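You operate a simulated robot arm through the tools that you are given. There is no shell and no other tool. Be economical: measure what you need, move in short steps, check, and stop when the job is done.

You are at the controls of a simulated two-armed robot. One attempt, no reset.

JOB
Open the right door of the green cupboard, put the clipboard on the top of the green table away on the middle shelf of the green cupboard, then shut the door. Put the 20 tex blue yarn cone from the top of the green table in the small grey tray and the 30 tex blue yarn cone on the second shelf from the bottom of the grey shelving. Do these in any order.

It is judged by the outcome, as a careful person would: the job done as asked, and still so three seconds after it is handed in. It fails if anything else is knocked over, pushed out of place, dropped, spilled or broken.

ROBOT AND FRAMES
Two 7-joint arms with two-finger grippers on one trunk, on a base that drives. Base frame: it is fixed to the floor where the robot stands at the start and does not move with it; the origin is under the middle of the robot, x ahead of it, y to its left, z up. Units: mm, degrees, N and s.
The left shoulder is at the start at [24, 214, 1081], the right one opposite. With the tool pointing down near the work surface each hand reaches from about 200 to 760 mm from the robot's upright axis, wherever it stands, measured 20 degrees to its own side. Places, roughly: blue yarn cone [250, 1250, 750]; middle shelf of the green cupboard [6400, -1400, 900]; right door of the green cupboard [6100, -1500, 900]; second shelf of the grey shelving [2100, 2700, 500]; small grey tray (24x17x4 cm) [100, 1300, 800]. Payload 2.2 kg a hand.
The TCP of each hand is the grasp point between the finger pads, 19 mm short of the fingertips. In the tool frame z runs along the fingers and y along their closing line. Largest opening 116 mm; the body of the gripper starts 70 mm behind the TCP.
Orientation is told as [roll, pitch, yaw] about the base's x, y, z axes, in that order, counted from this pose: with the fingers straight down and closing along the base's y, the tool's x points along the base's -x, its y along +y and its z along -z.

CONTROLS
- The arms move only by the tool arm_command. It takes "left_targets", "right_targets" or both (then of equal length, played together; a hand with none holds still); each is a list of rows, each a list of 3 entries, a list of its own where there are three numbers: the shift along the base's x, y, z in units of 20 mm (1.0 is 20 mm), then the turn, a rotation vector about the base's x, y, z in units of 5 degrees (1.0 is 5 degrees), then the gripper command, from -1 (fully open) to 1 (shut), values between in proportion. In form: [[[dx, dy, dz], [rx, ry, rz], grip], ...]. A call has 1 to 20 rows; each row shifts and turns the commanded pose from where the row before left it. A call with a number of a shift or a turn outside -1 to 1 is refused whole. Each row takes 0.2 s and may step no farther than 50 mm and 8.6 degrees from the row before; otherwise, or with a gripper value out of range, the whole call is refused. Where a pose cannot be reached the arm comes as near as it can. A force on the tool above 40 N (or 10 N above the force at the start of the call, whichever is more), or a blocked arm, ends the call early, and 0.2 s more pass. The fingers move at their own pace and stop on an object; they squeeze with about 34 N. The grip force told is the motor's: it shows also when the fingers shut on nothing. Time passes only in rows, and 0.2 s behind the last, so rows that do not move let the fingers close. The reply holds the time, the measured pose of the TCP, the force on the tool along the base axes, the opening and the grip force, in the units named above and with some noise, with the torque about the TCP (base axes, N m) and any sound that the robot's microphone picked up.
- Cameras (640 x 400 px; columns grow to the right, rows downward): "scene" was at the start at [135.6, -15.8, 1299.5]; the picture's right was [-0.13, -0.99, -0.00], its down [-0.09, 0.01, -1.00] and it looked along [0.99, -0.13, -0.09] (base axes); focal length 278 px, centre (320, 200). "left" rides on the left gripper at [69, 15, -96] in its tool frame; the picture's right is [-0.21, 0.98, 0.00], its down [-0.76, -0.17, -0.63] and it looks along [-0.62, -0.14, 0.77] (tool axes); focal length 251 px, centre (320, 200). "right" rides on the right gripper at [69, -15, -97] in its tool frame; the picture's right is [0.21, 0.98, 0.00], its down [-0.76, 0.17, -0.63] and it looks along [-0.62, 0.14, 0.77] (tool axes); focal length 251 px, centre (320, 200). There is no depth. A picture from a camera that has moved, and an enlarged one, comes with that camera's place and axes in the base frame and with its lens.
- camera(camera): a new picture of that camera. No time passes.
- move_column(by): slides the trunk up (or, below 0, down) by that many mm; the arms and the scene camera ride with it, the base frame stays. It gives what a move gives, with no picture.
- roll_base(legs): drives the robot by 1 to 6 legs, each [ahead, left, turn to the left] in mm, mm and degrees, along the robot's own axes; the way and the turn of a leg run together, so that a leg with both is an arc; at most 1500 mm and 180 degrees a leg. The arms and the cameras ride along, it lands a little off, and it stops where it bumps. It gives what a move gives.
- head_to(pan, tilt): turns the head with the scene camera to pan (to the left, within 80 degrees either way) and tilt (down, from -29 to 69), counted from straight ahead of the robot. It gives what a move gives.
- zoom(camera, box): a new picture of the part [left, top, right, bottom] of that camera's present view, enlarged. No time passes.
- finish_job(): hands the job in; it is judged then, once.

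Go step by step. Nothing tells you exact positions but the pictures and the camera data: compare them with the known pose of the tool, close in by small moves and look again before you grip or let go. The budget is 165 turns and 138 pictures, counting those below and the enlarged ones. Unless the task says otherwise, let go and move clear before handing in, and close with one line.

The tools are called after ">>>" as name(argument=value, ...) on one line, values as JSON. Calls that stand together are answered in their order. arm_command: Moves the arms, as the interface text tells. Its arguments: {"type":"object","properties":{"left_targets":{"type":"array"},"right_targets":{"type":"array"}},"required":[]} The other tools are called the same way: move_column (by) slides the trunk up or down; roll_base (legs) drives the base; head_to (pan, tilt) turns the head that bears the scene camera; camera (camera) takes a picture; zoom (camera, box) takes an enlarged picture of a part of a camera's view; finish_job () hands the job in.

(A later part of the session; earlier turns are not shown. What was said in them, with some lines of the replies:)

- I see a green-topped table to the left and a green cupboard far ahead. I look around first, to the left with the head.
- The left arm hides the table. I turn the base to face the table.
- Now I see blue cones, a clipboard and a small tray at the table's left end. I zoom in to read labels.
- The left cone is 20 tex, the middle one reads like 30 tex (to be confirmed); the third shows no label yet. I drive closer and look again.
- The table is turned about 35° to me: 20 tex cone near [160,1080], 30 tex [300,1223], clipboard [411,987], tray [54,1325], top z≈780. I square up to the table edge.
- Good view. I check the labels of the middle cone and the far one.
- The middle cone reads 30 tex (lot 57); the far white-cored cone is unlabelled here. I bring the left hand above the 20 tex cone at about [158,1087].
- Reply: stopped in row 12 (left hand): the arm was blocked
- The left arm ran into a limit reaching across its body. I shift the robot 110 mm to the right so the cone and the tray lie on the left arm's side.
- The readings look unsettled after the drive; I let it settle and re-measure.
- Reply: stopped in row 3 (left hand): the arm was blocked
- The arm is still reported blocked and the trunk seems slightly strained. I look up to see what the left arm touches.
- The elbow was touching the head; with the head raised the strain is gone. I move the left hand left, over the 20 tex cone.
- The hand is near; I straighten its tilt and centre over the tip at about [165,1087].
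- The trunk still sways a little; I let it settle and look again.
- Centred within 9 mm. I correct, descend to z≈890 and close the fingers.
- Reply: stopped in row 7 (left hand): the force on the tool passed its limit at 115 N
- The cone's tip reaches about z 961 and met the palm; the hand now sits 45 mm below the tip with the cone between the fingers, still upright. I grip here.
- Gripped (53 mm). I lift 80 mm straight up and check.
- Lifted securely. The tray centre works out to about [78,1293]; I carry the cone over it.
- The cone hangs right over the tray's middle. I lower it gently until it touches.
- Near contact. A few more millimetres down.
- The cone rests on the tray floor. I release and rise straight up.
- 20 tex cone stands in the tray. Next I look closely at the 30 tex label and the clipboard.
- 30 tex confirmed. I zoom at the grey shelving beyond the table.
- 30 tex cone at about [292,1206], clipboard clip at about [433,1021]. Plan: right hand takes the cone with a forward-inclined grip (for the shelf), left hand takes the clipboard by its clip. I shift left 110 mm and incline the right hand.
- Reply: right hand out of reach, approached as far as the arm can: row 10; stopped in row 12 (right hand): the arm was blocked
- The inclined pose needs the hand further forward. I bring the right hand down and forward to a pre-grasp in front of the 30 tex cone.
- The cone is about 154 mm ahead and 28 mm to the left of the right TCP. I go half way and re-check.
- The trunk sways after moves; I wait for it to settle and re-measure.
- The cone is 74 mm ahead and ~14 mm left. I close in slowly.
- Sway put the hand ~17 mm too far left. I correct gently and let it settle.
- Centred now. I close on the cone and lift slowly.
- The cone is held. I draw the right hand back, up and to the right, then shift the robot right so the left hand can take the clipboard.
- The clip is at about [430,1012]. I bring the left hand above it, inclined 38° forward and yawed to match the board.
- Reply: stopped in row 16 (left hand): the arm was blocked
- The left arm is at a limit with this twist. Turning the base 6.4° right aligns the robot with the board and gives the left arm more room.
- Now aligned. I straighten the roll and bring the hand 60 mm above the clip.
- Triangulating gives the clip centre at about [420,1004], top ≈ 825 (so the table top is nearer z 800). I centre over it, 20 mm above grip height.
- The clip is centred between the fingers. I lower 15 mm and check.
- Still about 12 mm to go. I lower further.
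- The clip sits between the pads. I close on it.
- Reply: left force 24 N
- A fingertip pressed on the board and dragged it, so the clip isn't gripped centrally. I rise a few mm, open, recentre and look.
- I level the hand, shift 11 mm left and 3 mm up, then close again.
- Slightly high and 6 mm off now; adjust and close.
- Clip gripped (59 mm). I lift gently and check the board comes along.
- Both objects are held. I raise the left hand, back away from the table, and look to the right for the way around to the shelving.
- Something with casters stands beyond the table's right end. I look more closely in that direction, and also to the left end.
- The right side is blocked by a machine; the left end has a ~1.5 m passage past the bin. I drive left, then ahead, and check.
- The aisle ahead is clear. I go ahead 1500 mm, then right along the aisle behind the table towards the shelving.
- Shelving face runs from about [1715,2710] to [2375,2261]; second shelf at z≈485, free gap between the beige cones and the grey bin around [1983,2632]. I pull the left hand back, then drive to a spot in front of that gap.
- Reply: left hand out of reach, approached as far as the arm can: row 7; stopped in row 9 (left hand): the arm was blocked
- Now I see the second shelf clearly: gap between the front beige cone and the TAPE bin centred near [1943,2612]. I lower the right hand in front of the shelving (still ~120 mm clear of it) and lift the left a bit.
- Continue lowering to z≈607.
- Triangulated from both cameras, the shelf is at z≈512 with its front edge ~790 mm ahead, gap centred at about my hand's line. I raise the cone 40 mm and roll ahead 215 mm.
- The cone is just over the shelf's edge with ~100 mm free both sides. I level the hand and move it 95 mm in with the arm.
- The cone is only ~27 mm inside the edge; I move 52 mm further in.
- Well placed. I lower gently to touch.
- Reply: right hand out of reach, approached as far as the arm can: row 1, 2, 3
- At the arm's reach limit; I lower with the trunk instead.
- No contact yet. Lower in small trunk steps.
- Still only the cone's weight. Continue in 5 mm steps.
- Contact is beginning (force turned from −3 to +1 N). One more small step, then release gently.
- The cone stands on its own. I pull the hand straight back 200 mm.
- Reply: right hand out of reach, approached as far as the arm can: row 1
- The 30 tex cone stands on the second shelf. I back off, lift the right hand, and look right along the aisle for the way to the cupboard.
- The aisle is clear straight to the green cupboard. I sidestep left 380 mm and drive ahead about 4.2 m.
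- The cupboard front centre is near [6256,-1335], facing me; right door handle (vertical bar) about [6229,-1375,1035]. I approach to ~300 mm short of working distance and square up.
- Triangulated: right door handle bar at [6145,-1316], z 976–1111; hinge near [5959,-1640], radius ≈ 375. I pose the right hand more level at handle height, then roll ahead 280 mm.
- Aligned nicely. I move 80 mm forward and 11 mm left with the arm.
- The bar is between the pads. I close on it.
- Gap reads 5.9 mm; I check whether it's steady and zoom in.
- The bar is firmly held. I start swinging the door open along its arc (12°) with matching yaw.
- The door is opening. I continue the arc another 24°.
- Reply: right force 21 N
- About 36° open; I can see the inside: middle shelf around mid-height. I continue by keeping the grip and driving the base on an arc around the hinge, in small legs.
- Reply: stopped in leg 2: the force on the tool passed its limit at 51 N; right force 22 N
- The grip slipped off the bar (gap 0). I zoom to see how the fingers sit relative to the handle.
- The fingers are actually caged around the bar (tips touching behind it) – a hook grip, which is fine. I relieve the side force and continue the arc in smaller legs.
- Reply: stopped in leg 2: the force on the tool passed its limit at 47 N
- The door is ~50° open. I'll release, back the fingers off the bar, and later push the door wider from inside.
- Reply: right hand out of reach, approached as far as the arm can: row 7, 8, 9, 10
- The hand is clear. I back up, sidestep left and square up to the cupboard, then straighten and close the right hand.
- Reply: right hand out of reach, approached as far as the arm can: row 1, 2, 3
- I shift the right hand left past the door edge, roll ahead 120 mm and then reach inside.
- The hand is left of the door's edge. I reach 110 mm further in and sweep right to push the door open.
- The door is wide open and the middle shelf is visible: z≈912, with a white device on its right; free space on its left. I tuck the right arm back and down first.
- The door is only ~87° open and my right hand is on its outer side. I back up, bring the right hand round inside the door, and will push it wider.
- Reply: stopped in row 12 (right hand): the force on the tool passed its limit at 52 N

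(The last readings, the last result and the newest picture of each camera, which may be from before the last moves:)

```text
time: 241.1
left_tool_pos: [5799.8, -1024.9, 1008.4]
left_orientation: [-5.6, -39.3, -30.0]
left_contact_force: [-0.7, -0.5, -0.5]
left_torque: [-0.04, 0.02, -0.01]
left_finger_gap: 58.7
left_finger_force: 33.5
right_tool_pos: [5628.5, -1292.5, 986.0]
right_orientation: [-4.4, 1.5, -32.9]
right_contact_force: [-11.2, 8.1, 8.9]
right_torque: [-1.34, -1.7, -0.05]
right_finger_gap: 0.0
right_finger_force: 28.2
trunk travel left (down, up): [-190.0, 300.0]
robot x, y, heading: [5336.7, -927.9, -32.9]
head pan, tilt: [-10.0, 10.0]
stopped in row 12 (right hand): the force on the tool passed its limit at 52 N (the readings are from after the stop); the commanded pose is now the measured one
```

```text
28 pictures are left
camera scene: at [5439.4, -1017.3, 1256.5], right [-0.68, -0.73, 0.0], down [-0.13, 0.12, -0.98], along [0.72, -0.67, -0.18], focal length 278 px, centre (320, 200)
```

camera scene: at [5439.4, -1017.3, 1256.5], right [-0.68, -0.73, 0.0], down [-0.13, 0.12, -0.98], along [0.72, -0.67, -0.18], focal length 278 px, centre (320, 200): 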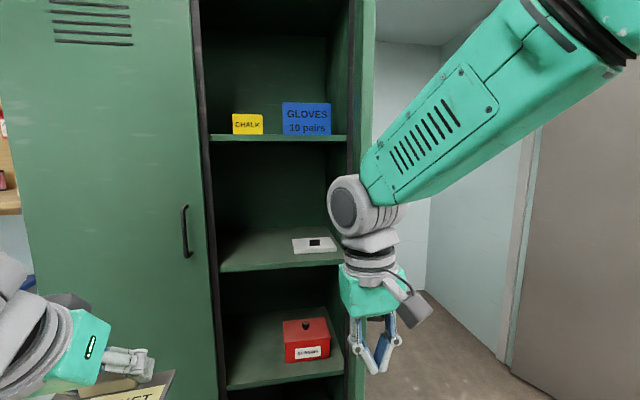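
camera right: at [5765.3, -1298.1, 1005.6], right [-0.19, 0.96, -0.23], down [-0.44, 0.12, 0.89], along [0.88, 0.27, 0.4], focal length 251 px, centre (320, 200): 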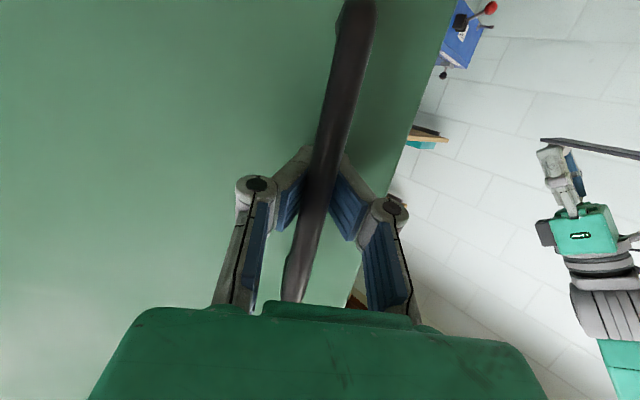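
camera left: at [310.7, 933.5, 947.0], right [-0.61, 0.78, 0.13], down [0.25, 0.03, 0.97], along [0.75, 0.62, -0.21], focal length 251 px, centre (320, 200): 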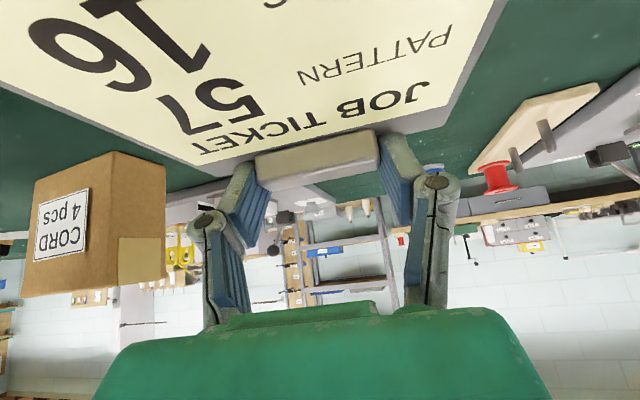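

The hand met the door's edge. I draw back, go ~130 mm further left, then forward.

>>> arm_command(right_targets=[[[-0.83, 0.55, 0], [0, 0, 0], 1], [[-0.83, 0.55, 0], [0, 0, 0], 1], [[0.55, 0.83, 0], [0, 0, 0], 1], [[0.55, 0.83, 0], [0, 0, 0], 1], [[0.55, 0.83, 0], [0, 0, 0], 1], [[0.55, 0.83, 0], [0, 0, 0], 1], [[0.55, 0.83, 0], [0, 0, 0], 1], [[0.55, 0.83, 0], [0, 0, 0], 1], [[0.55, 0.83, 0], [0, 0, 0], 1], [[0.83, -0.55, 0], [0, 0, 0], 1], [[0.83, -0.55, 0], [0, 0, 0], 1], [[0.83, -0.55, 0], [0, 0, 0], 1], [[0.83, -0.55, 0], [0, 0, 0], 1], [[0.83, -0.55, 0], [0, 0, 0], 1], [[0.83, -0.55, 0], [0, 0, 0], 1], [[0.83, -0.55, 0], [0, 0, 0], 1], [[0.83, -0.55, 0], [0, 0, 0], 1], [[0.83, -0.55, 0], [0, 0, 0], 1], [[0.83, -0.55, 0], [0, 0, 0], 1], [[0, 0, 0], [0, 0, 0], 1]])

>>> camera(camera="scene")

```text
time: 245.3
left_tool_pos: [5802.6, -1020.8, 1006.5]
left_orientation: [-5.9, -39.0, -29.6]
left_contact_force: [-0.2, 0.1, -0.3]
left_torque: [-0.03, -0.01, -0.02]
left_finger_gap: 58.6
left_finger_force: 34.3
right_tool_pos: [5840.3, -1272.9, 988.4]
right_orientation: [-3.7, 1.6, -33.8]
right_contact_force: [-0.4, 0.5, -0.2]
right_torque: [-0.01, -0.01, -0.01]
right_finger_gap: 0.0
right_finger_force: 28.6
trunk travel left (down, up): [-190.0, 300.0]
robot x, y, heading: [5337.1, -924.3, -32.8]
head pan, tilt: [-10.0, 10.0]
```

```text
27 pictures are left
camera scene: at [5444.9, -1012.6, 1256.4], right [-0.68, -0.73, 0.0], down [-0.13, 0.12, -0.98], along [0.72, -0.67, -0.18], focal length 278 px, centre (320, 200)
```

scene: 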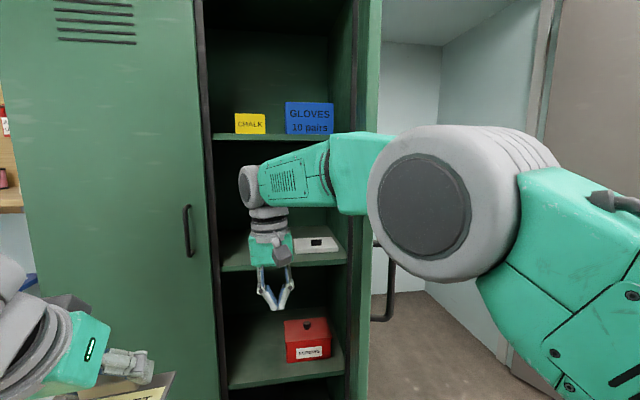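

The hand is now inside the door. I sweep it to the right to push the door wide open.

>>> arm_command(right_targets=[[[-0.3, -0.9, 0], [0, 0, 0], 1], [[-0.3, -0.9, 0], [0, 0, 0], 1], [[-0.4, -0.9, 0], [0, 0, 0], 1], [[-0.4, -0.9, 0], [0, 0, 0], 1], [[-0.5, -0.85, 0], [0, 0, 0], 1], [[-0.5, -0.85, 0], [0, 0, 0], 1], [[-0.5, -0.85, 0], [0, 0, 0], 1], [[-0.5, -0.85, 0], [0, 0, 0], 1], [[-0.5, -0.85, 0], [0, 0, 0], 1], [[-0.5, -0.85, 0], [0, 0, 0], 1], [[-0.5, -0.85, 0], [0, 0, 0], 1], [[-0.5, -0.85, 0], [0, 0, 0], 1], [[-0.5, -0.85, 0], [0, 0, 0], 1], [[-0.5, -0.85, 0], [0, 0, 0], 1], [[-0.5, -0.85, 0], [0, 0, 0], 1], [[-0.5, -0.85, 0], [0, 0, 0], 1], [[0, 0, 0], [0, 0, 0], 1]])

>>> camera(camera="scene")

```text
time: 248.9
left_tool_pos: [5804.7, -1019.4, 1006.9]
left_orientation: [-6.0, -39.0, -29.5]
left_contact_force: [-0.4, 0.6, -1.3]
left_torque: [-0.03, -0.02, 0.04]
left_finger_gap: 58.7
left_finger_force: 34.0
right_tool_pos: [5695.6, -1535.4, 988.2]
right_orientation: [-4.7, 1.6, -32.6]
right_contact_force: [1.0, 9.2, -5.4]
right_torque: [-0.61, 0.1, 0.11]
right_finger_gap: 0.0
right_finger_force: 28.5
trunk travel left (down, up): [-190.0, 300.0]
robot x, y, heading: [5337.1, -928.0, -33.0]
head pan, tilt: [-10.0, 10.0]
```

```text
26 pictures are left
camera scene: at [5446.0, -1011.3, 1256.3], right [-0.68, -0.73, 0.0], down [-0.13, 0.12, -0.98], along [0.72, -0.67, -0.18], focal length 278 px, centre (320, 200)
```

scene: 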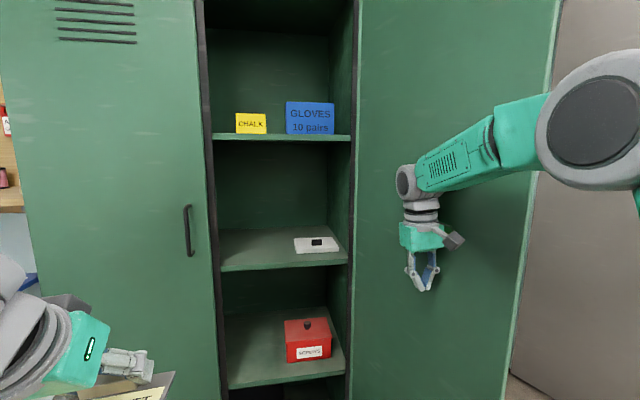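

The door is now ~138° open. I tuck the right arm, level the left hand and bring it in front of the right compartment.

>>> arm_command(right_targets=[[[-0.73, 0.98, 0], [0, 0, 0], 1], [[-0.73, 0.98, 0], [0, 0, 0], 1], [[-0.73, 0.98, 0], [0, 0, 0], 1], [[-0.73, 0.98, 0], [0, 0, 0], 1], [[-0.73, 0.98, 0], [0, 0, 0], 1], [[-0.73, 0.98, 0], [0, 0, 0], 1], [[-0.73, 0.98, 0], [0, 0, 0], 1], [[-0.73, 0.98, 0], [0, 0, 0], 1], [[-0.73, 0.98, 0], [0, 0, 0], 1], [[-0.73, 0.98, 0], [0, 0, 0], 1], [[-0.73, 0.98, 0], [0, 0, 0], 1], [[-0.73, 0.98, 0], [0, 0, 0], 1], [[-0.73, 0.98, 0], [0, 0, 0], 1], [[0, 0, 0], [0, 0, 0], 1], [[0, 0, 0], [0, 0, 0], 1]], left_targets=[[[0.14, -0.63, -0.08], [0.2, -0.13, 0], 1], [[0.14, -0.63, -0.08], [0.2, -0.13, 0], 1], [[0.14, -0.63, -0.08], [0.2, -0.13, 0], 1], [[0.14, -0.63, -0.08], [0.2, -0.13, 0], 1], [[0.14, -0.63, -0.08], [0, 0, 0], 1], [[0.14, -0.63, -0.08], [0, 0, 0], 1], [[0.14, -0.63, -0.08], [0, 0, 0], 1], [[0.14, -0.63, -0.08], [0, 0, 0], 1], [[0.14, -0.63, -0.08], [0, 0, 0], 1], [[0.14, -0.63, -0.08], [0, 0, 0], 1], [[0.14, -0.63, -0.08], [0, 0, 0], 1], [[0.14, -0.63, -0.08], [0, 0, 0], 1], [[0.14, -0.63, -0.08], [0, 0, 0], 1], [[0, 0, 0], [0, 0, 0], 1], [[0, 0, 0], [0, 0, 0], 1]])

>>> roll_base(legs=[[200, 0, 0]])

>>> head_to(pan=-12, tilt=18)

>>> camera(camera="scene")

>>> camera(camera="left")

```text
time: 252.1
left_tool_pos: [5840.3, -1186.4, 989.4]
left_orientation: [0.2, -39.6, -33.5]
left_contact_force: [0.1, 0.7, -0.6]
left_torque: [-0.02, 0.01, -0.02]
left_finger_gap: 58.8
left_finger_force: 34.3
right_tool_pos: [5506.3, -1281.3, 987.0]
right_orientation: [-4.7, 1.4, -32.6]
right_contact_force: [-0.7, 0.0, 0.3]
right_torque: [-0.02, 0.02, 0.0]
right_finger_gap: 0.0
right_finger_force: 28.4
trunk travel left (down, up): [-190.0, 300.0]
robot x, y, heading: [5338.1, -923.8, -33.1]
head pan, tilt: [-10.0, 10.0]
```

```text
time: 253.7
left_tool_pos: [6011.0, -1297.7, 989.7]
left_orientation: [0.3, -39.4, -33.7]
left_contact_force: [-0.5, 0.5, -1.1]
left_torque: [-0.01, -0.01, 0.01]
left_finger_gap: 58.8
left_finger_force: 34.2
right_tool_pos: [5676.7, -1393.3, 986.3]
right_orientation: [-4.6, 1.5, -32.7]
right_contact_force: [0.5, 0.5, 0.1]
right_torque: [0.0, -0.01, 0.0]
right_finger_gap: 0.0
right_finger_force: 28.4
trunk travel left (down, up): [-190.0, 300.0]
robot x, y, heading: [5508.6, -1039.5, -33.2]
head pan, tilt: [-10.0, 10.0]
```

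```text
time: 254.4
left_tool_pos: [6007.7, -1296.5, 991.3]
left_orientation: [0.4, -39.7, -33.7]
left_contact_force: [-0.1, -0.4, 0.3]
left_torque: [0.0, 0.0, -0.02]
left_finger_gap: 58.7
left_finger_force: 34.0
right_tool_pos: [5672.7, -1391.8, 986.5]
right_orientation: [-4.6, 1.3, -32.7]
right_contact_force: [0.0, -0.3, -0.8]
right_torque: [-0.03, -0.01, -0.02]
right_finger_gap: 0.0
right_finger_force: 28.6
trunk travel left (down, up): [-190.0, 300.0]
robot x, y, heading: [5505.9, -1034.2, -33.1]
head pan, tilt: [-12.0, 18.0]
```

```text
25 pictures are left
camera scene: at [5611.4, -1127.6, 1243.4], right [-0.71, -0.71, 0.0], down [-0.22, 0.22, -0.95], along [0.67, -0.67, -0.31], focal length 278 px, centre (320, 200)
```

scene: 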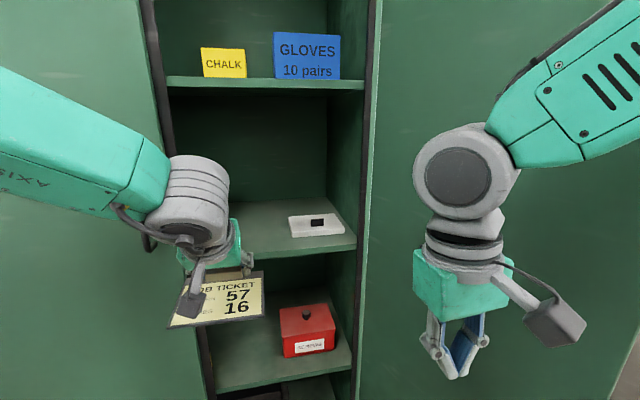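

```text
24 pictures are left
camera left: at [5920.9, -1219.8, 1021.3], right [0.68, 0.72, 0.14], down [0.05, -0.24, 0.97], along [0.74, -0.65, -0.2], focal length 251 px, centre (320, 200)
```

left: 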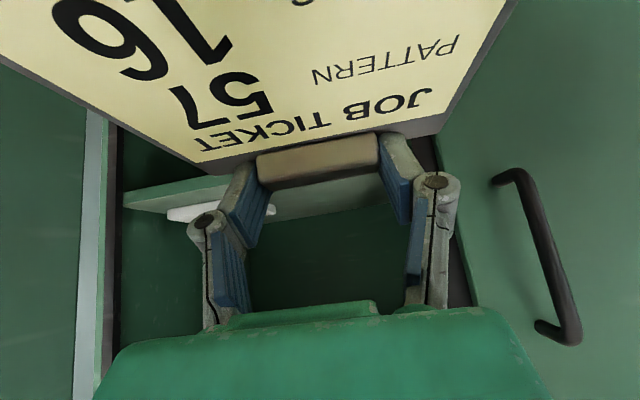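

The board faces the gap between the partition and the white device. I fine-tune (20 mm right, 18 mm down) and roll ahead 150 mm.

>>> arm_command(left_targets=[[[-0.28, -0.42, -0.45], [0, 0, 0], 1], [[-0.28, -0.42, -0.45], [0, 0, 0], 1], [[0, 0, 0], [0, 0, 0], 1], [[0, 0, 0], [0, 0, 0], 1]])

>>> roll_base(legs=[[150, 0, 0]])

>>> arm_command(left_targets=[[[0, 0, 0], [0, 0, 0], 1], [[0, 0, 0], [0, 0, 0], 1], [[0, 0, 0], [0, 0, 0], 1], [[0, 0, 0], [0, 0, 0], 1]])

>>> camera(camera="scene")

>>> camera(camera="left")

```text
time: 255.4
left_tool_pos: [5995.4, -1314.2, 972.2]
left_orientation: [0.5, -39.7, -33.7]
left_contact_force: [0.0, 0.1, -1.2]
left_torque: [-0.03, -0.03, 0.03]
left_finger_gap: 58.6
left_finger_force: 33.8
right_tool_pos: [5672.8, -1393.6, 986.5]
right_orientation: [-4.6, 1.3, -32.7]
right_contact_force: [-0.5, -0.5, -0.1]
right_torque: [0.0, -0.01, 0.0]
right_finger_gap: 0.0
right_finger_force: 28.6
trunk travel left (down, up): [-190.0, 300.0]
robot x, y, heading: [5510.3, -1031.2, -32.9]
head pan, tilt: [-12.0, 18.0]
```

```text
time: 256.8
left_tool_pos: [6123.7, -1396.1, 971.1]
left_orientation: [0.4, -39.6, -33.7]
left_contact_force: [-0.7, 0.3, -1.4]
left_torque: [-0.04, -0.01, 0.0]
left_finger_gap: 58.7
left_finger_force: 34.2
right_tool_pos: [5801.2, -1474.9, 986.5]
right_orientation: [-4.6, 1.5, -32.8]
right_contact_force: [-0.3, -0.2, -1.4]
right_torque: [0.0, -0.01, 0.0]
right_finger_gap: 0.0
right_finger_force: 28.6
trunk travel left (down, up): [-190.0, 300.0]
robot x, y, heading: [5632.1, -1119.4, -32.9]
head pan, tilt: [-12.0, 18.0]
```

```text
time: 257.8
left_tool_pos: [6120.4, -1395.1, 973.0]
left_orientation: [0.4, -39.8, -33.6]
left_contact_force: [-0.4, 1.0, 0.0]
left_torque: [-0.06, -0.02, 0.01]
left_finger_gap: 58.7
left_finger_force: 34.2
right_tool_pos: [5799.1, -1474.3, 987.1]
right_orientation: [-4.5, 1.3, -32.8]
right_contact_force: [0.0, -0.1, 0.1]
right_torque: [0.0, 0.0, 0.0]
right_finger_gap: 0.1
right_finger_force: 29.0
trunk travel left (down, up): [-190.0, 300.0]
robot x, y, heading: [5638.1, -1113.5, -33.1]
head pan, tilt: [-12.0, 18.0]
```

```text
23 pictures are left
camera scene: at [5738.0, -1209.5, 1243.3], right [-0.71, -0.71, 0.0], down [-0.22, 0.22, -0.95], along [0.67, -0.67, -0.31], focal length 278 px, centre (320, 200)
```

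scene: 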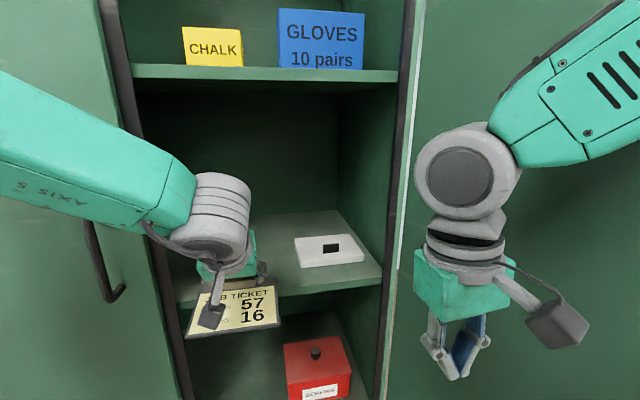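

```text
22 pictures are left
camera left: at [6034.8, -1318.1, 1002.8], right [0.68, 0.72, 0.14], down [0.05, -0.24, 0.97], along [0.74, -0.65, -0.2], focal length 251 px, centre (320, 200)
```

left: 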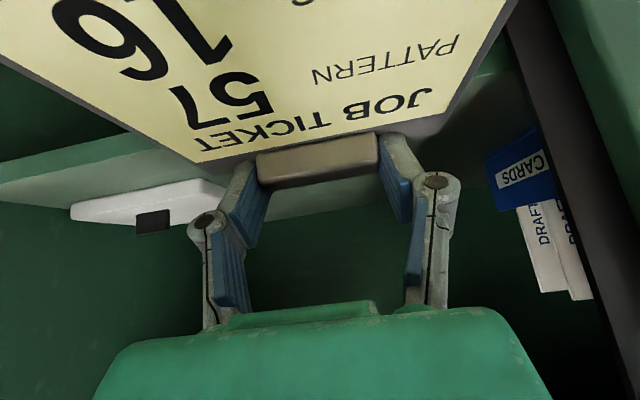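

Clear space inside (a CARDS box further left). I move the board 140 mm in with the arm.

>>> arm_command(left_targets=[[[0.5, -0.33, 0], [0, 0, 0], 1], [[0.5, -0.33, 0], [0, 0, 0], 1], [[0.6, -0.4, 0], [0, 0, 0], 1], [[0.6, -0.4, 0], [0, 0, 0], 1], [[0.6, -0.4, 0], [0, 0, 0], 1], [[0.6, -0.4, 0], [0, 0, 0], 1], [[0.6, -0.4, 0], [0, 0, 0], 1], [[0.6, -0.4, 0], [0, 0, 0], 1], [[0.6, -0.4, 0], [0, 0, 0], 1], [[0.6, -0.4, 0], [0, 0, 0], 1], [[0, 0, 0], [0, 0, 0], 1], [[0, 0, 0], [0, 0, 0], 1], [[0, 0, 0], [0, 0, 0], 1]])

>>> camera(camera="scene")

>>> camera(camera="left")

```text
time: 260.6
left_tool_pos: [6237.4, -1473.2, 973.4]
left_orientation: [0.3, -39.8, -33.7]
left_contact_force: [0.0, -1.0, -1.0]
left_torque: [-0.01, 0.0, 0.0]
left_finger_gap: 58.8
left_finger_force: 33.4
right_tool_pos: [5798.6, -1473.5, 987.7]
right_orientation: [-4.5, 1.4, -32.7]
right_contact_force: [0.0, -0.2, -0.4]
right_torque: [0.0, -0.02, -0.01]
right_finger_gap: 0.1
right_finger_force: 28.9
trunk travel left (down, up): [-190.0, 300.0]
robot x, y, heading: [5635.6, -1117.8, -32.9]
head pan, tilt: [-12.0, 18.0]
```

```text
21 pictures are left
camera scene: at [5738.3, -1209.8, 1243.3], right [-0.71, -0.71, 0.0], down [-0.22, 0.22, -0.95], along [0.67, -0.67, -0.31], focal length 278 px, centre (320, 200)
```

scene: 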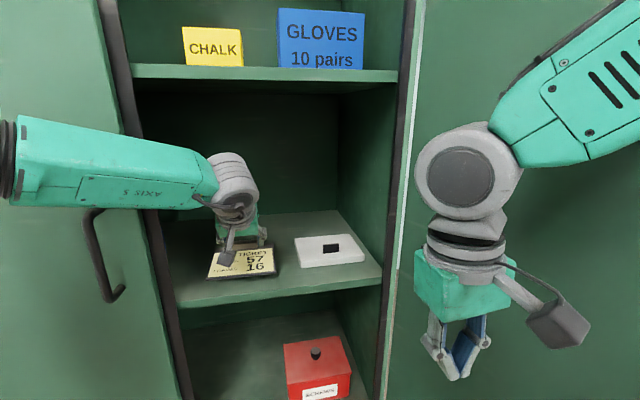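

```text
20 pictures are left
camera left: at [6150.0, -1396.4, 1002.7], right [0.68, 0.72, 0.14], down [0.05, -0.24, 0.97], along [0.74, -0.65, -0.2], focal length 251 px, centre (320, 200)
```

left: 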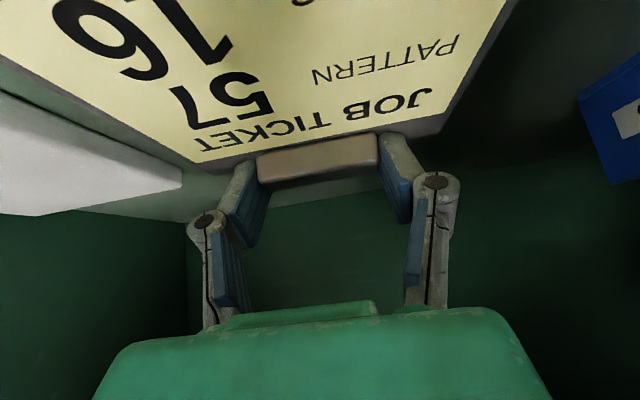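

The board is over the shelf, left of the white device. I lower it gently.

>>> arm_command(left_targets=[[[0, 0, -0.4], [0, 0, 0], 1], [[0, 0, -0.4], [0, 0, 0], 1], [[0, 0, -0.2], [0, 0, 0], 1], [[0, 0, 0], [0, 0, 0], 1], [[0, 0, 0], [0, 0, 0], 1]])

>>> arm_command(left_targets=[[[0, 0, -0.15], [0, 0, 0], 1], [[0, 0, -0.15], [0, 0, 0], 1], [[0, 0, 0], [0, 0, 0], 1], [[0, 0, 0], [0, 0, 0], 1]])

>>> zoom(camera="scene", box=[160, 180, 400, 330])

```text
time: 261.8
left_tool_pos: [6237.1, -1472.7, 953.6]
left_orientation: [0.4, -39.8, -33.7]
left_contact_force: [0.1, -0.2, -0.5]
left_torque: [-0.01, -0.01, -0.01]
left_finger_gap: 58.7
left_finger_force: 34.3
right_tool_pos: [5799.1, -1472.9, 987.6]
right_orientation: [-4.5, 1.3, -32.7]
right_contact_force: [-0.3, -0.7, -0.7]
right_torque: [0.01, 0.01, -0.01]
right_finger_gap: 0.0
right_finger_force: 28.4
trunk travel left (down, up): [-190.0, 300.0]
robot x, y, heading: [5635.3, -1119.5, -33.0]
head pan, tilt: [-12.0, 18.0]
```

```text
time: 262.8
left_tool_pos: [6238.1, -1471.5, 947.4]
left_orientation: [0.2, -39.9, -33.6]
left_contact_force: [1.3, -3.5, 8.0]
left_torque: [0.03, 0.9, 0.3]
left_finger_gap: 58.8
left_finger_force: 33.8
right_tool_pos: [5797.8, -1473.9, 988.2]
right_orientation: [-4.5, 1.3, -32.6]
right_contact_force: [-0.5, 0.4, -0.3]
right_torque: [-0.02, 0.0, -0.01]
right_finger_gap: 0.1
right_finger_force: 28.5
trunk travel left (down, up): [-190.0, 300.0]
robot x, y, heading: [5633.7, -1116.5, -32.8]
head pan, tilt: [-12.0, 18.0]
```

```text
2.67 times, centred on (280, 255) of scene
camera zoom: at [5737.2, -1209.9, 1243.4], right [-0.71, -0.71, 0.0], down [-0.22, 0.22, -0.95], along [0.67, -0.67, -0.31], focal length 741 px, centre (427, 53)
```

zoom: 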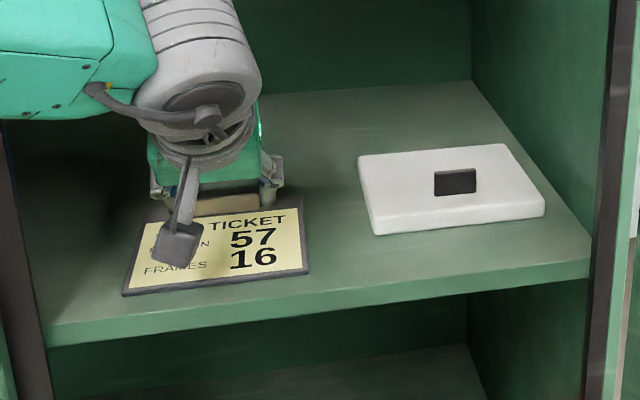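

Contact made (8 N). I ease down 2 mm, open slowly and check.

>>> arm_command(left_targets=[[[0, 0, -0.1], [0, 0, 0], 1], [[0, 0, 0], [0, 0, 0], 0.2], [[0, 0, 0], [0, 0, 0], -0.2], [[0, 0, 0], [0, 0, 0], -0.4], [[0, 0, 0], [0, 0, 0], -0.5], [[0, 0, 0], [0, 0, 0], -0.5]])

>>> zoom(camera="scene", box=[160, 180, 400, 330])

>>> camera(camera="left")

```text
time: 264.2
left_tool_pos: [6237.0, -1470.8, 943.9]
left_orientation: [0.4, -39.7, -33.7]
left_contact_force: [0.1, 2.5, 2.6]
left_torque: [-0.05, 0.05, -0.01]
left_finger_gap: 87.4
left_finger_force: 0.0
right_tool_pos: [5798.0, -1474.0, 987.9]
right_orientation: [-4.6, 1.3, -32.6]
right_contact_force: [0.3, 0.1, -0.3]
right_torque: [-0.02, 0.04, -0.01]
right_finger_gap: 0.0
right_finger_force: 28.6
trunk travel left (down, up): [-190.0, 300.0]
robot x, y, heading: [5634.1, -1116.8, -33.0]
head pan, tilt: [-12.0, 18.0]
```

```text
2.67 times, centred on (280, 255) of scene
camera zoom: at [5737.7, -1209.3, 1243.3], right [-0.71, -0.71, 0.0], down [-0.22, 0.22, -0.95], along [0.67, -0.67, -0.31], focal length 741 px, centre (427, 53)
```

zoom: 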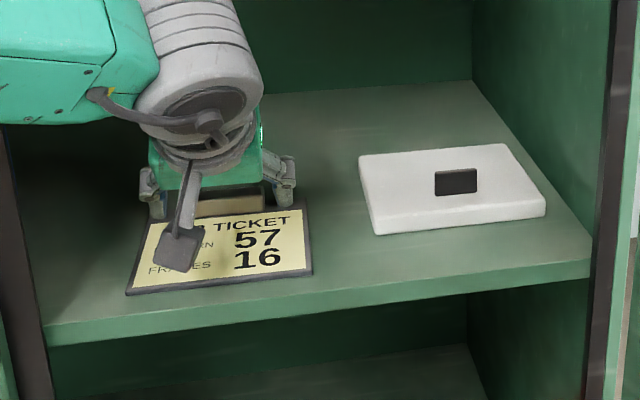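

```text
17 pictures are left
camera left: at [6150.3, -1394.4, 974.7], right [0.68, 0.72, 0.14], down [0.05, -0.24, 0.97], along [0.74, -0.65, -0.2], focal length 251 px, centre (320, 200)
```

left: 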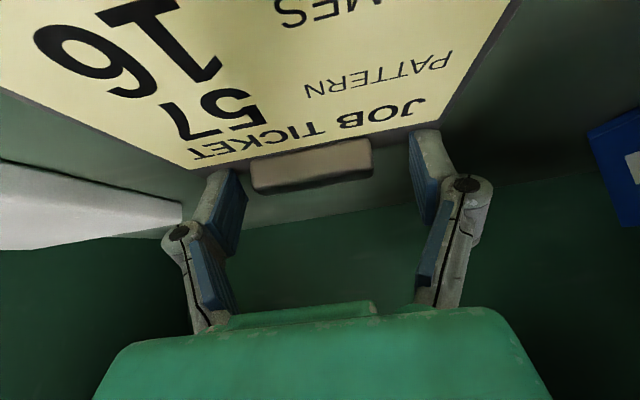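

The clipboard lies flat on the middle shelf. I lift the hand 40 mm and withdraw straight back.

>>> arm_command(left_targets=[[[0, 0, 0.5], [0, 0, 0], -0.5], [[0, 0, 0.7], [0, 0, 0], -0.5], [[0, 0, 0.8], [0, 0, 0], -0.5], [[-0.5, 0.33, 0.2], [0, 0, 0], -0.5], [[-0.83, 0.55, 0], [0, 0, 0], -0.5], [[-0.83, 0.55, 0], [0, 0, 0], -0.5], [[-0.83, 0.55, 0], [0, 0, 0], -0.5], [[-0.83, 0.55, 0], [0, 0, 0], -0.5], [[-0.83, 0.55, 0], [0, 0, 0], -0.5], [[-0.83, 0.55, 0], [0, 0, 0], -0.5], [[-0.83, 0.55, 0], [0, 0, 0], -0.5], [[-0.83, 0.55, 0], [0, 0, 0], -0.5], [[-0.83, 0.55, 0], [0, 0, 0], -0.5], [[-0.83, 0.55, 0], [0, 0, 0], -0.5], [[0, 0, 0], [0, 0, 0], -0.5]])

>>> roll_base(legs=[[-420, 0, 0]])

>>> head_to(pan=-25, tilt=12)

>>> camera(camera="scene")

```text
time: 267.4
left_tool_pos: [6062.0, -1353.4, 990.6]
left_orientation: [0.3, -39.8, -33.7]
left_contact_force: [0.3, 0.4, 0.2]
left_torque: [0.0, -0.03, 0.0]
left_finger_gap: 87.2
left_finger_force: 0.1
right_tool_pos: [5798.7, -1474.1, 986.6]
right_orientation: [-4.5, 1.4, -32.7]
right_contact_force: [-0.6, 0.0, -0.2]
right_torque: [0.0, -0.01, 0.0]
right_finger_gap: 0.1
right_finger_force: 28.7
trunk travel left (down, up): [-190.0, 300.0]
robot x, y, heading: [5635.0, -1119.7, -32.5]
head pan, tilt: [-12.0, 18.0]
```

```text
time: 269.9
left_tool_pos: [5714.2, -1127.9, 990.3]
left_orientation: [0.4, -39.7, -33.8]
left_contact_force: [0.2, 0.3, 0.7]
left_torque: [0.04, 0.0, 0.03]
left_finger_gap: 86.7
left_finger_force: 0.0
right_tool_pos: [5449.0, -1247.7, 988.0]
right_orientation: [-4.6, 1.1, -32.7]
right_contact_force: [0.0, 0.6, 0.5]
right_torque: [-0.03, -0.01, 0.01]
right_finger_gap: 0.0
right_finger_force: 28.4
trunk travel left (down, up): [-190.0, 300.0]
robot x, y, heading: [5286.5, -891.5, -32.8]
head pan, tilt: [-12.0, 18.0]
```

```text
time: 270.7
left_tool_pos: [5712.8, -1126.6, 991.9]
left_orientation: [0.4, -40.0, -33.8]
left_contact_force: [0.6, 0.5, 0.0]
left_torque: [0.01, 0.01, -0.02]
left_finger_gap: 87.1
left_finger_force: 0.1
right_tool_pos: [5448.9, -1247.1, 988.3]
right_orientation: [-4.5, 1.2, -32.7]
right_contact_force: [-0.3, -0.2, 1.3]
right_torque: [0.0, 0.02, -0.02]
right_finger_gap: 0.0
right_finger_force: 28.4
trunk travel left (down, up): [-190.0, 300.0]
robot x, y, heading: [5286.5, -894.4, -33.0]
head pan, tilt: [-25.0, 12.0]
```

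```text
16 pictures are left
camera scene: at [5373.3, -996.7, 1253.1], right [-0.85, -0.53, 0.0], down [-0.11, 0.18, -0.98], along [0.52, -0.83, -0.21], focal length 278 px, centre (320, 200)
```

scene: 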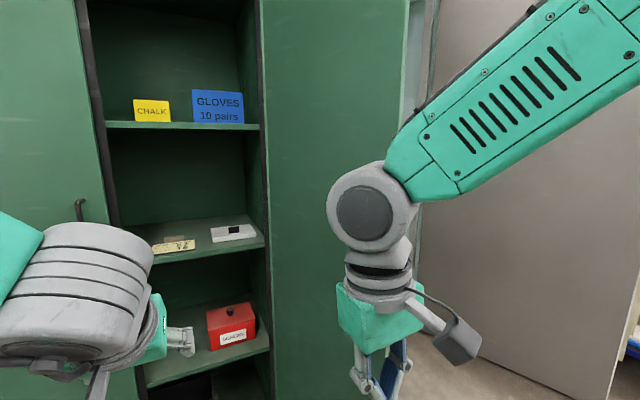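

The clipboard is in place. To shut the door I go right and bring the right hand behind the door's outer face, below the handle.

>>> roll_base(legs=[[0, -360, 0]])

>>> arm_command(right_targets=[[[0.83, -0.94, -0.37], [-0.64, -0.96, 0], 1], [[0.83, -0.94, -0.37], [-0.64, -0.96, 0], 1], [[0.83, -0.94, -0.37], [-0.64, -0.96, 0], 1], [[0.83, -0.94, -0.37], [-0.64, -0.96, 0], 1], [[0.83, -0.94, -0.37], [-0.64, -0.96, 0], 1], [[0.83, -0.94, -0.37], [-0.64, -0.96, 0], 1], [[0.83, -0.94, -0.37], [-0.64, -0.96, 0], 1], [[0.83, -0.94, -0.37], [-0.64, -0.96, 0], 1], [[0.83, -0.94, -0.37], [-0.64, -0.96, 0], 1], [[0.83, -0.94, -0.37], [-0.64, -0.96, 0], 1], [[0.83, -0.94, -0.37], [-0.64, -0.96, 0], 1], [[0.83, -0.94, -0.37], [-0.64, -0.96, 0], 1], [[0, 0, 0], [0, 0, 0], 1], [[0, 0, 0], [0, 0, 0], 1]])

>>> camera(camera="scene")

```text
time: 273.0
left_tool_pos: [5522.3, -1419.5, 992.2]
left_orientation: [-0.1, -39.9, -33.8]
left_contact_force: [0.2, 1.1, 0.4]
left_torque: [0.02, 0.02, 0.0]
left_finger_gap: 86.8
left_finger_force: 0.0
right_tool_pos: [5259.1, -1537.3, 988.7]
right_orientation: [-4.8, 1.1, -33.1]
right_contact_force: [0.4, -0.2, 0.0]
right_torque: [-0.02, 0.0, 0.02]
right_finger_gap: 0.2
right_finger_force: 28.8
trunk travel left (down, up): [-190.0, 300.0]
robot x, y, heading: [5100.3, -1180.8, -33.3]
head pan, tilt: [-25.0, 12.0]
```

```text
time: 276.0
left_tool_pos: [5519.2, -1422.0, 992.7]
left_orientation: [0.4, -40.0, -34.1]
left_contact_force: [0.1, 0.0, -0.4]
left_torque: [0.01, 0.02, -0.01]
left_finger_gap: 87.1
left_finger_force: 0.2
right_tool_pos: [5454.4, -1764.3, 898.6]
right_orientation: [-6.5, -68.1, -31.5]
right_contact_force: [-0.4, 0.0, -0.6]
right_torque: [-0.02, 0.01, 0.01]
right_finger_gap: 0.1
right_finger_force: 28.3
trunk travel left (down, up): [-190.0, 300.0]
robot x, y, heading: [5098.1, -1184.4, -33.1]
head pan, tilt: [-25.0, 12.0]
```

```text
15 pictures are left
camera scene: at [5183.4, -1290.4, 1253.0], right [-0.85, -0.53, 0.0], down [-0.11, 0.18, -0.98], along [0.51, -0.83, -0.21], focal length 278 px, centre (320, 200)
```

scene: 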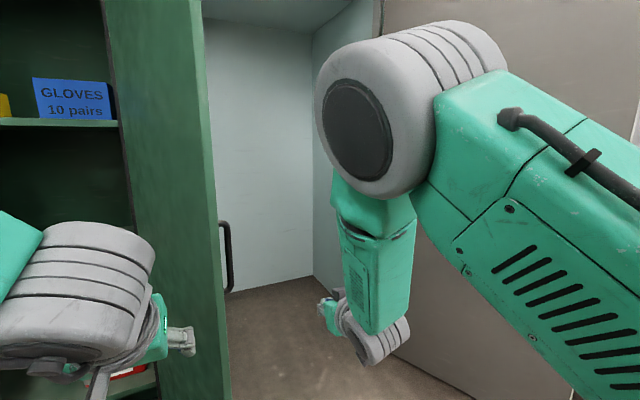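

The door is at ~113°, my hand is on its outer side. I reach forward 50 mm and sweep left with the base.

>>> arm_command(right_targets=[[[0.7, -0.46, 0], [0, 0, 0], 1], [[0.7, -0.46, 0], [0, 0, 0], 1], [[0.7, -0.46, 0], [0, 0, 0], 1], [[0, 0, 0], [0, 0, 0], 1]])

>>> roll_base(legs=[[0, 200, 0], [0, 200, 0], [0, 150, 0]])

>>> camera(camera="scene")

```text
time: 277.0
left_tool_pos: [5519.6, -1419.7, 992.3]
left_orientation: [0.5, -40.2, -33.9]
left_contact_force: [0.3, 0.9, -0.1]
left_torque: [0.01, 0.01, -0.01]
left_finger_gap: 86.9
left_finger_force: 0.0
right_tool_pos: [5496.4, -1792.3, 901.0]
right_orientation: [-6.5, -68.2, -31.5]
right_contact_force: [-0.2, 0.7, -0.1]
right_torque: [0.0, 0.0, 0.02]
right_finger_gap: 0.0
right_finger_force: 29.0
trunk travel left (down, up): [-190.0, 300.0]
robot x, y, heading: [5095.5, -1183.2, -33.1]
head pan, tilt: [-25.0, 12.0]
```

```text
time: 279.3
left_tool_pos: [5632.5, -1228.7, 997.1]
left_orientation: [4.1, -40.3, -36.8]
left_contact_force: [-1.1, -2.1, -0.5]
left_torque: [0.12, -0.11, 0.18]
left_finger_gap: 86.8
left_finger_force: 0.0
right_tool_pos: [5606.5, -1595.8, 880.7]
right_orientation: [1.6, -67.3, -39.5]
right_contact_force: [-1.7, -3.6, -1.0]
right_torque: [0.07, -0.16, 0.29]
right_finger_gap: 0.2
right_finger_force: 28.3
trunk travel left (down, up): [-190.0, 300.0]
robot x, y, heading: [5245.7, -952.8, -33.3]
head pan, tilt: [-25.0, 12.0]
stopped in leg 2: the force on the tool passed its limit at 54 N (the readings are from after the stop); the commanded pose is now the measured one
```

```text
14 pictures are left
camera scene: at [5308.2, -1098.4, 1250.2], right [-0.85, -0.52, -0.03], down [-0.09, 0.21, -0.97], along [0.52, -0.83, -0.23], focal length 278 px, centre (320, 200)
```

scene: 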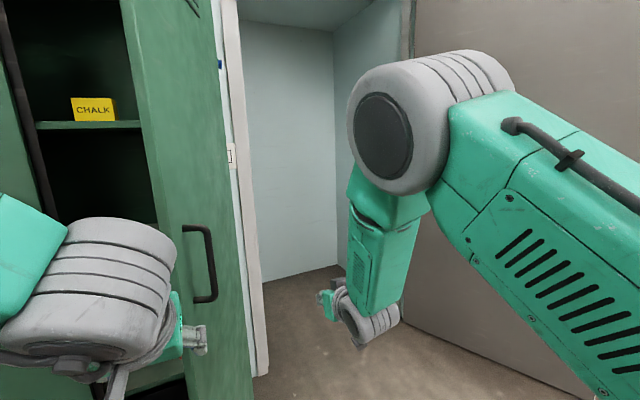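

The push swung the door to roughly 65°. I continue sweeping left.

>>> roll_base(legs=[[0, 120, 0], [0, 120, 0]])

>>> head_to(pan=-15, tilt=12)

>>> camera(camera="scene")

```text
time: 281.4
left_tool_pos: [5774.7, -1018.4, 994.5]
left_orientation: [3.1, -40.2, -35.6]
left_contact_force: [0.2, -0.5, -0.7]
left_torque: [-0.04, -0.05, -0.03]
left_finger_gap: 87.2
left_finger_force: 0.0
right_tool_pos: [5752.0, -1384.6, 884.3]
right_orientation: [-0.9, -67.3, -36.8]
right_contact_force: [1.4, -1.5, -1.3]
right_torque: [-0.01, -0.03, 0.0]
right_finger_gap: 0.0
right_finger_force: 28.8
trunk travel left (down, up): [-190.0, 300.0]
robot x, y, heading: [5373.8, -757.6, -33.1]
head pan, tilt: [-25.0, 12.0]
```

```text
time: 282.1
left_tool_pos: [5764.5, -1018.4, 999.1]
left_orientation: [2.9, -40.6, -35.6]
left_contact_force: [-2.0, -1.7, -0.4]
left_torque: [0.12, -0.15, 0.11]
left_finger_gap: 86.8
left_finger_force: 0.1
right_tool_pos: [5739.0, -1387.5, 890.8]
right_orientation: [-1.5, -67.6, -36.7]
right_contact_force: [-1.0, -2.3, -0.5]
right_torque: [0.03, -0.06, 0.24]
right_finger_gap: 0.4
right_finger_force: 29.2
trunk travel left (down, up): [-190.0, 300.0]
robot x, y, heading: [5369.0, -761.6, -32.8]
head pan, tilt: [-15.0, 12.0]
```

```text
13 pictures are left
camera scene: at [5449.2, -890.0, 1251.7], right [-0.75, -0.67, -0.03], down [-0.12, 0.18, -0.98], along [0.65, -0.72, -0.22], focal length 278 px, centre (320, 200)
```

scene: 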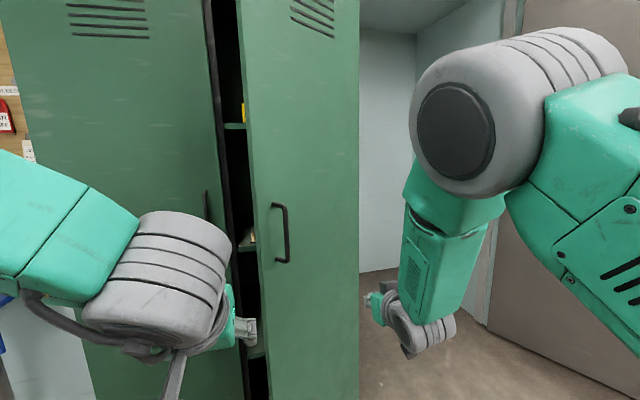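

The door is ~28° open. I step left 150 mm so the hand is near the door's free edge, then roll ahead to push it shut.

>>> roll_base(legs=[[0, 150, 0], [170, 0, 0]])

>>> camera(camera="scene")

```text
time: 284.5
left_tool_pos: [6011.8, -960.1, 999.2]
left_orientation: [0.9, -40.6, -34.2]
left_contact_force: [0.7, 0.1, -0.1]
left_torque: [0.01, -0.01, 0.05]
left_finger_gap: 86.9
left_finger_force: 0.1
right_tool_pos: [5984.9, -1330.9, 897.3]
right_orientation: [-5.2, -67.6, -32.9]
right_contact_force: [0.2, -0.2, 0.2]
right_torque: [-0.02, -0.03, 0.06]
right_finger_gap: 0.1
right_finger_force: 28.5
trunk travel left (down, up): [-190.0, 300.0]
robot x, y, heading: [5599.7, -722.1, -33.0]
head pan, tilt: [-15.0, 12.0]
```

```text
12 pictures are left
camera scene: at [5697.9, -827.9, 1252.7], right [-0.74, -0.67, -0.01], down [-0.14, 0.16, -0.98], along [0.65, -0.73, -0.21], focal length 278 px, centre (320, 200)
```

scene: 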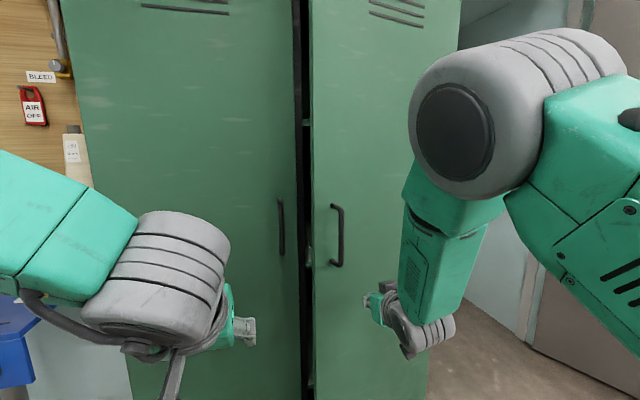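

Nearly there. I roll ahead another 70 mm, then push gently with the arm.

>>> roll_base(legs=[[70, 0, 0]])

>>> arm_command(right_targets=[[[0.42, -0.28, 0], [0, 0, 0], 1], [[0.42, -0.28, 0], [0, 0, 0], 1], [[0.42, -0.28, 0], [0, 0, 0], 1], [[0.42, -0.28, 0], [0, 0, 0], 1], [[0.3, -0.2, 0], [0, 0, 0], 1], [[0, 0, 0], [0, 0, 0], 1], [[0, 0, 0], [0, 0, 0], 1]])

>>> camera(camera="scene")

```text
time: 285.6
left_tool_pos: [6074.9, -987.4, 999.8]
left_orientation: [-0.1, -40.8, -33.5]
left_contact_force: [0.7, 0.2, -0.1]
left_torque: [-0.03, 0.0, -0.04]
left_finger_gap: 87.2
left_finger_force: 0.1
right_tool_pos: [6049.0, -1357.5, 903.1]
right_orientation: [-7.1, -67.7, -31.2]
right_contact_force: [1.0, 0.3, -0.1]
right_torque: [-0.03, -0.04, -0.08]
right_finger_gap: 0.2
right_finger_force: 28.2
trunk travel left (down, up): [-190.0, 300.0]
robot x, y, heading: [5662.1, -759.7, -33.3]
head pan, tilt: [-15.0, 12.0]
```

```text
time: 287.2
left_tool_pos: [6071.5, -988.0, 1001.3]
left_orientation: [0.3, -40.9, -33.7]
left_contact_force: [-0.1, 1.6, -0.3]
left_torque: [0.02, 0.01, -0.01]
left_finger_gap: 86.9
left_finger_force: 0.0
right_tool_pos: [6083.3, -1384.7, 904.3]
right_orientation: [-6.5, -68.0, -31.7]
right_contact_force: [-0.5, 0.1, -0.5]
right_torque: [0.01, 0.01, -0.02]
right_finger_gap: 0.0
right_finger_force: 28.5
trunk travel left (down, up): [-190.0, 300.0]
robot x, y, heading: [5662.4, -760.6, -33.3]
head pan, tilt: [-15.0, 12.0]
```

```text
11 pictures are left
camera scene: at [5761.8, -857.4, 1253.0], right [-0.74, -0.67, 0.0], down [-0.14, 0.16, -0.98], along [0.65, -0.73, -0.21], focal length 278 px, centre (320, 200)
```

scene: 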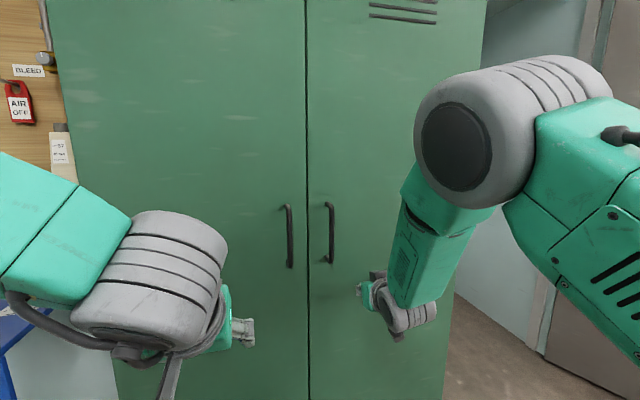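

It looks shut. I press a bit further until I feel the closed door, then zoom on the seam.

>>> arm_command(right_targets=[[[0.25, -0.165, 0], [0, 0, 0], 1], [[0.25, -0.165, 0], [0, 0, 0], 1], [[0.25, -0.165, 0], [0, 0, 0], 1], [[0.25, -0.165, 0], [0, 0, 0], 1], [[0, 0, 0], [0, 0, 0], 1]])

>>> zoom(camera="scene", box=[230, 150, 400, 320])

```text
time: 288.0
left_tool_pos: [6067.1, -983.6, 1003.7]
left_orientation: [0.1, -41.0, -33.9]
left_contact_force: [0.0, -0.3, 0.0]
left_torque: [0.0, -0.04, -0.01]
left_finger_gap: 87.1
left_finger_force: 0.0
right_tool_pos: [6093.1, -1389.9, 904.9]
right_orientation: [-6.6, -67.6, -31.7]
right_contact_force: [-12.9, 8.2, 7.1]
right_torque: [-0.11, -0.18, 0.1]
right_finger_gap: 0.2
right_finger_force: 28.5
trunk travel left (down, up): [-190.0, 300.0]
robot x, y, heading: [5662.8, -757.3, -33.2]
head pan, tilt: [-15.0, 12.0]
stopped in row 4 (right hand): the force on the tool passed its limit at 46 N (the readings are from after the stop); the commanded pose is now the measured one
```

```text
2.35 times, centred on (315, 235) of scene
camera zoom: at [5758.3, -852.9, 1253.7], right [-0.74, -0.67, 0.0], down [-0.14, 0.15, -0.98], along [0.65, -0.73, -0.21], focal length 654 px, centre (332, 118)
```

zoom: 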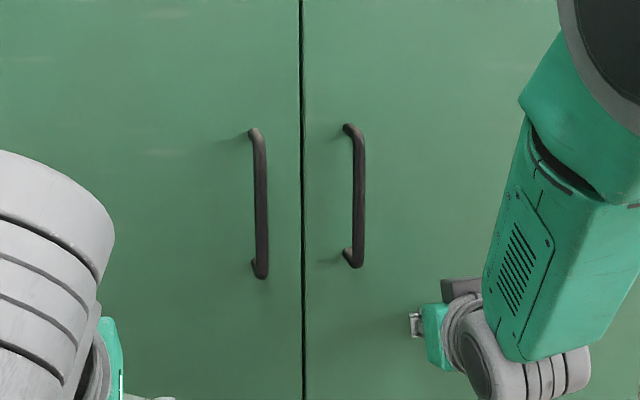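

The door is firmly shut, both doors flush. I withdraw the hand and back away, then verify it stays closed.

>>> arm_command(right_targets=[[[-0.4, 0.26, 0], [0, 0, 0], 1], [[-0.6, 0.4, 0], [0, 0, 0], 1], [[-0.6, 0.4, 0], [0, 0, 0], 1], [[-0.6, 0.4, 0], [0, 0, 0], 1], [[-0.6, 0.4, 0], [0, 0, 0], 1], [[-0.6, 0.4, 0], [0, 0, 0], 1]])

>>> roll_base(legs=[[-500, 0, 0]])

>>> camera(camera="scene")

```text
time: 289.4
left_tool_pos: [6067.9, -984.7, 1003.2]
left_orientation: [0.2, -41.1, -33.8]
left_contact_force: [0.3, 0.2, 0.6]
left_torque: [0.01, 0.02, 0.02]
left_finger_gap: 87.2
left_finger_force: 0.1
right_tool_pos: [6027.3, -1345.9, 902.8]
right_orientation: [-6.5, -67.3, -31.7]
right_contact_force: [0.3, -0.6, -0.7]
right_torque: [-0.02, -0.03, 0.0]
right_finger_gap: 0.1
right_finger_force: 28.5
trunk travel left (down, up): [-190.0, 300.0]
robot x, y, heading: [5660.4, -764.7, -33.3]
head pan, tilt: [-15.0, 12.0]
```

```text
time: 292.3
left_tool_pos: [5669.3, -725.3, 1003.8]
left_orientation: [0.3, -41.1, -33.8]
left_contact_force: [1.3, -0.9, -0.5]
left_torque: [0.01, 0.01, 0.03]
left_finger_gap: 86.9
left_finger_force: 0.0
right_tool_pos: [5627.5, -1085.7, 902.4]
right_orientation: [-6.4, -67.4, -31.7]
right_contact_force: [0.8, 0.3, -0.5]
right_torque: [0.01, 0.02, 0.01]
right_finger_gap: 0.0
right_finger_force: 28.5
trunk travel left (down, up): [-190.0, 300.0]
robot x, y, heading: [5261.2, -498.4, -32.9]
head pan, tilt: [-15.0, 12.0]
```

```text
9 pictures are left
camera scene: at [5361.5, -596.0, 1253.1], right [-0.74, -0.67, 0.0], down [-0.14, 0.16, -0.98], along [0.65, -0.73, -0.21], focal length 278 px, centre (320, 200)
```

scene: 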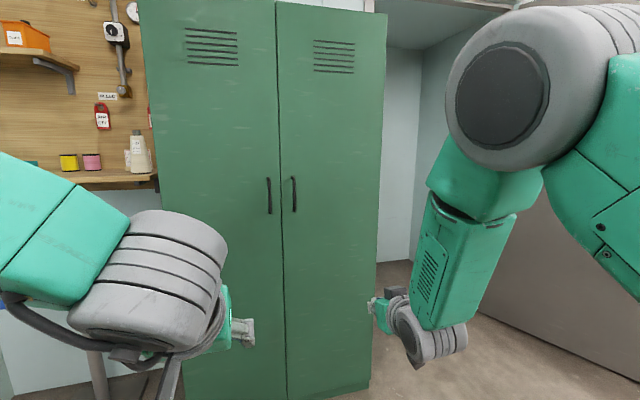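

The cupboard is shut, the clipboard lies on its middle shelf, and both cones are where they belong. Nothing is left in hand, so I hand the job in.

>>> finish_job()

```text
The job is handed in.
```

The job is handed in: the clipboard is on the green cupboard's middle shelf with the right door shut, the 20 tex blue cone is in the small grey tray, and the 30 tex blue cone is on the second shelf of the grey shelving.
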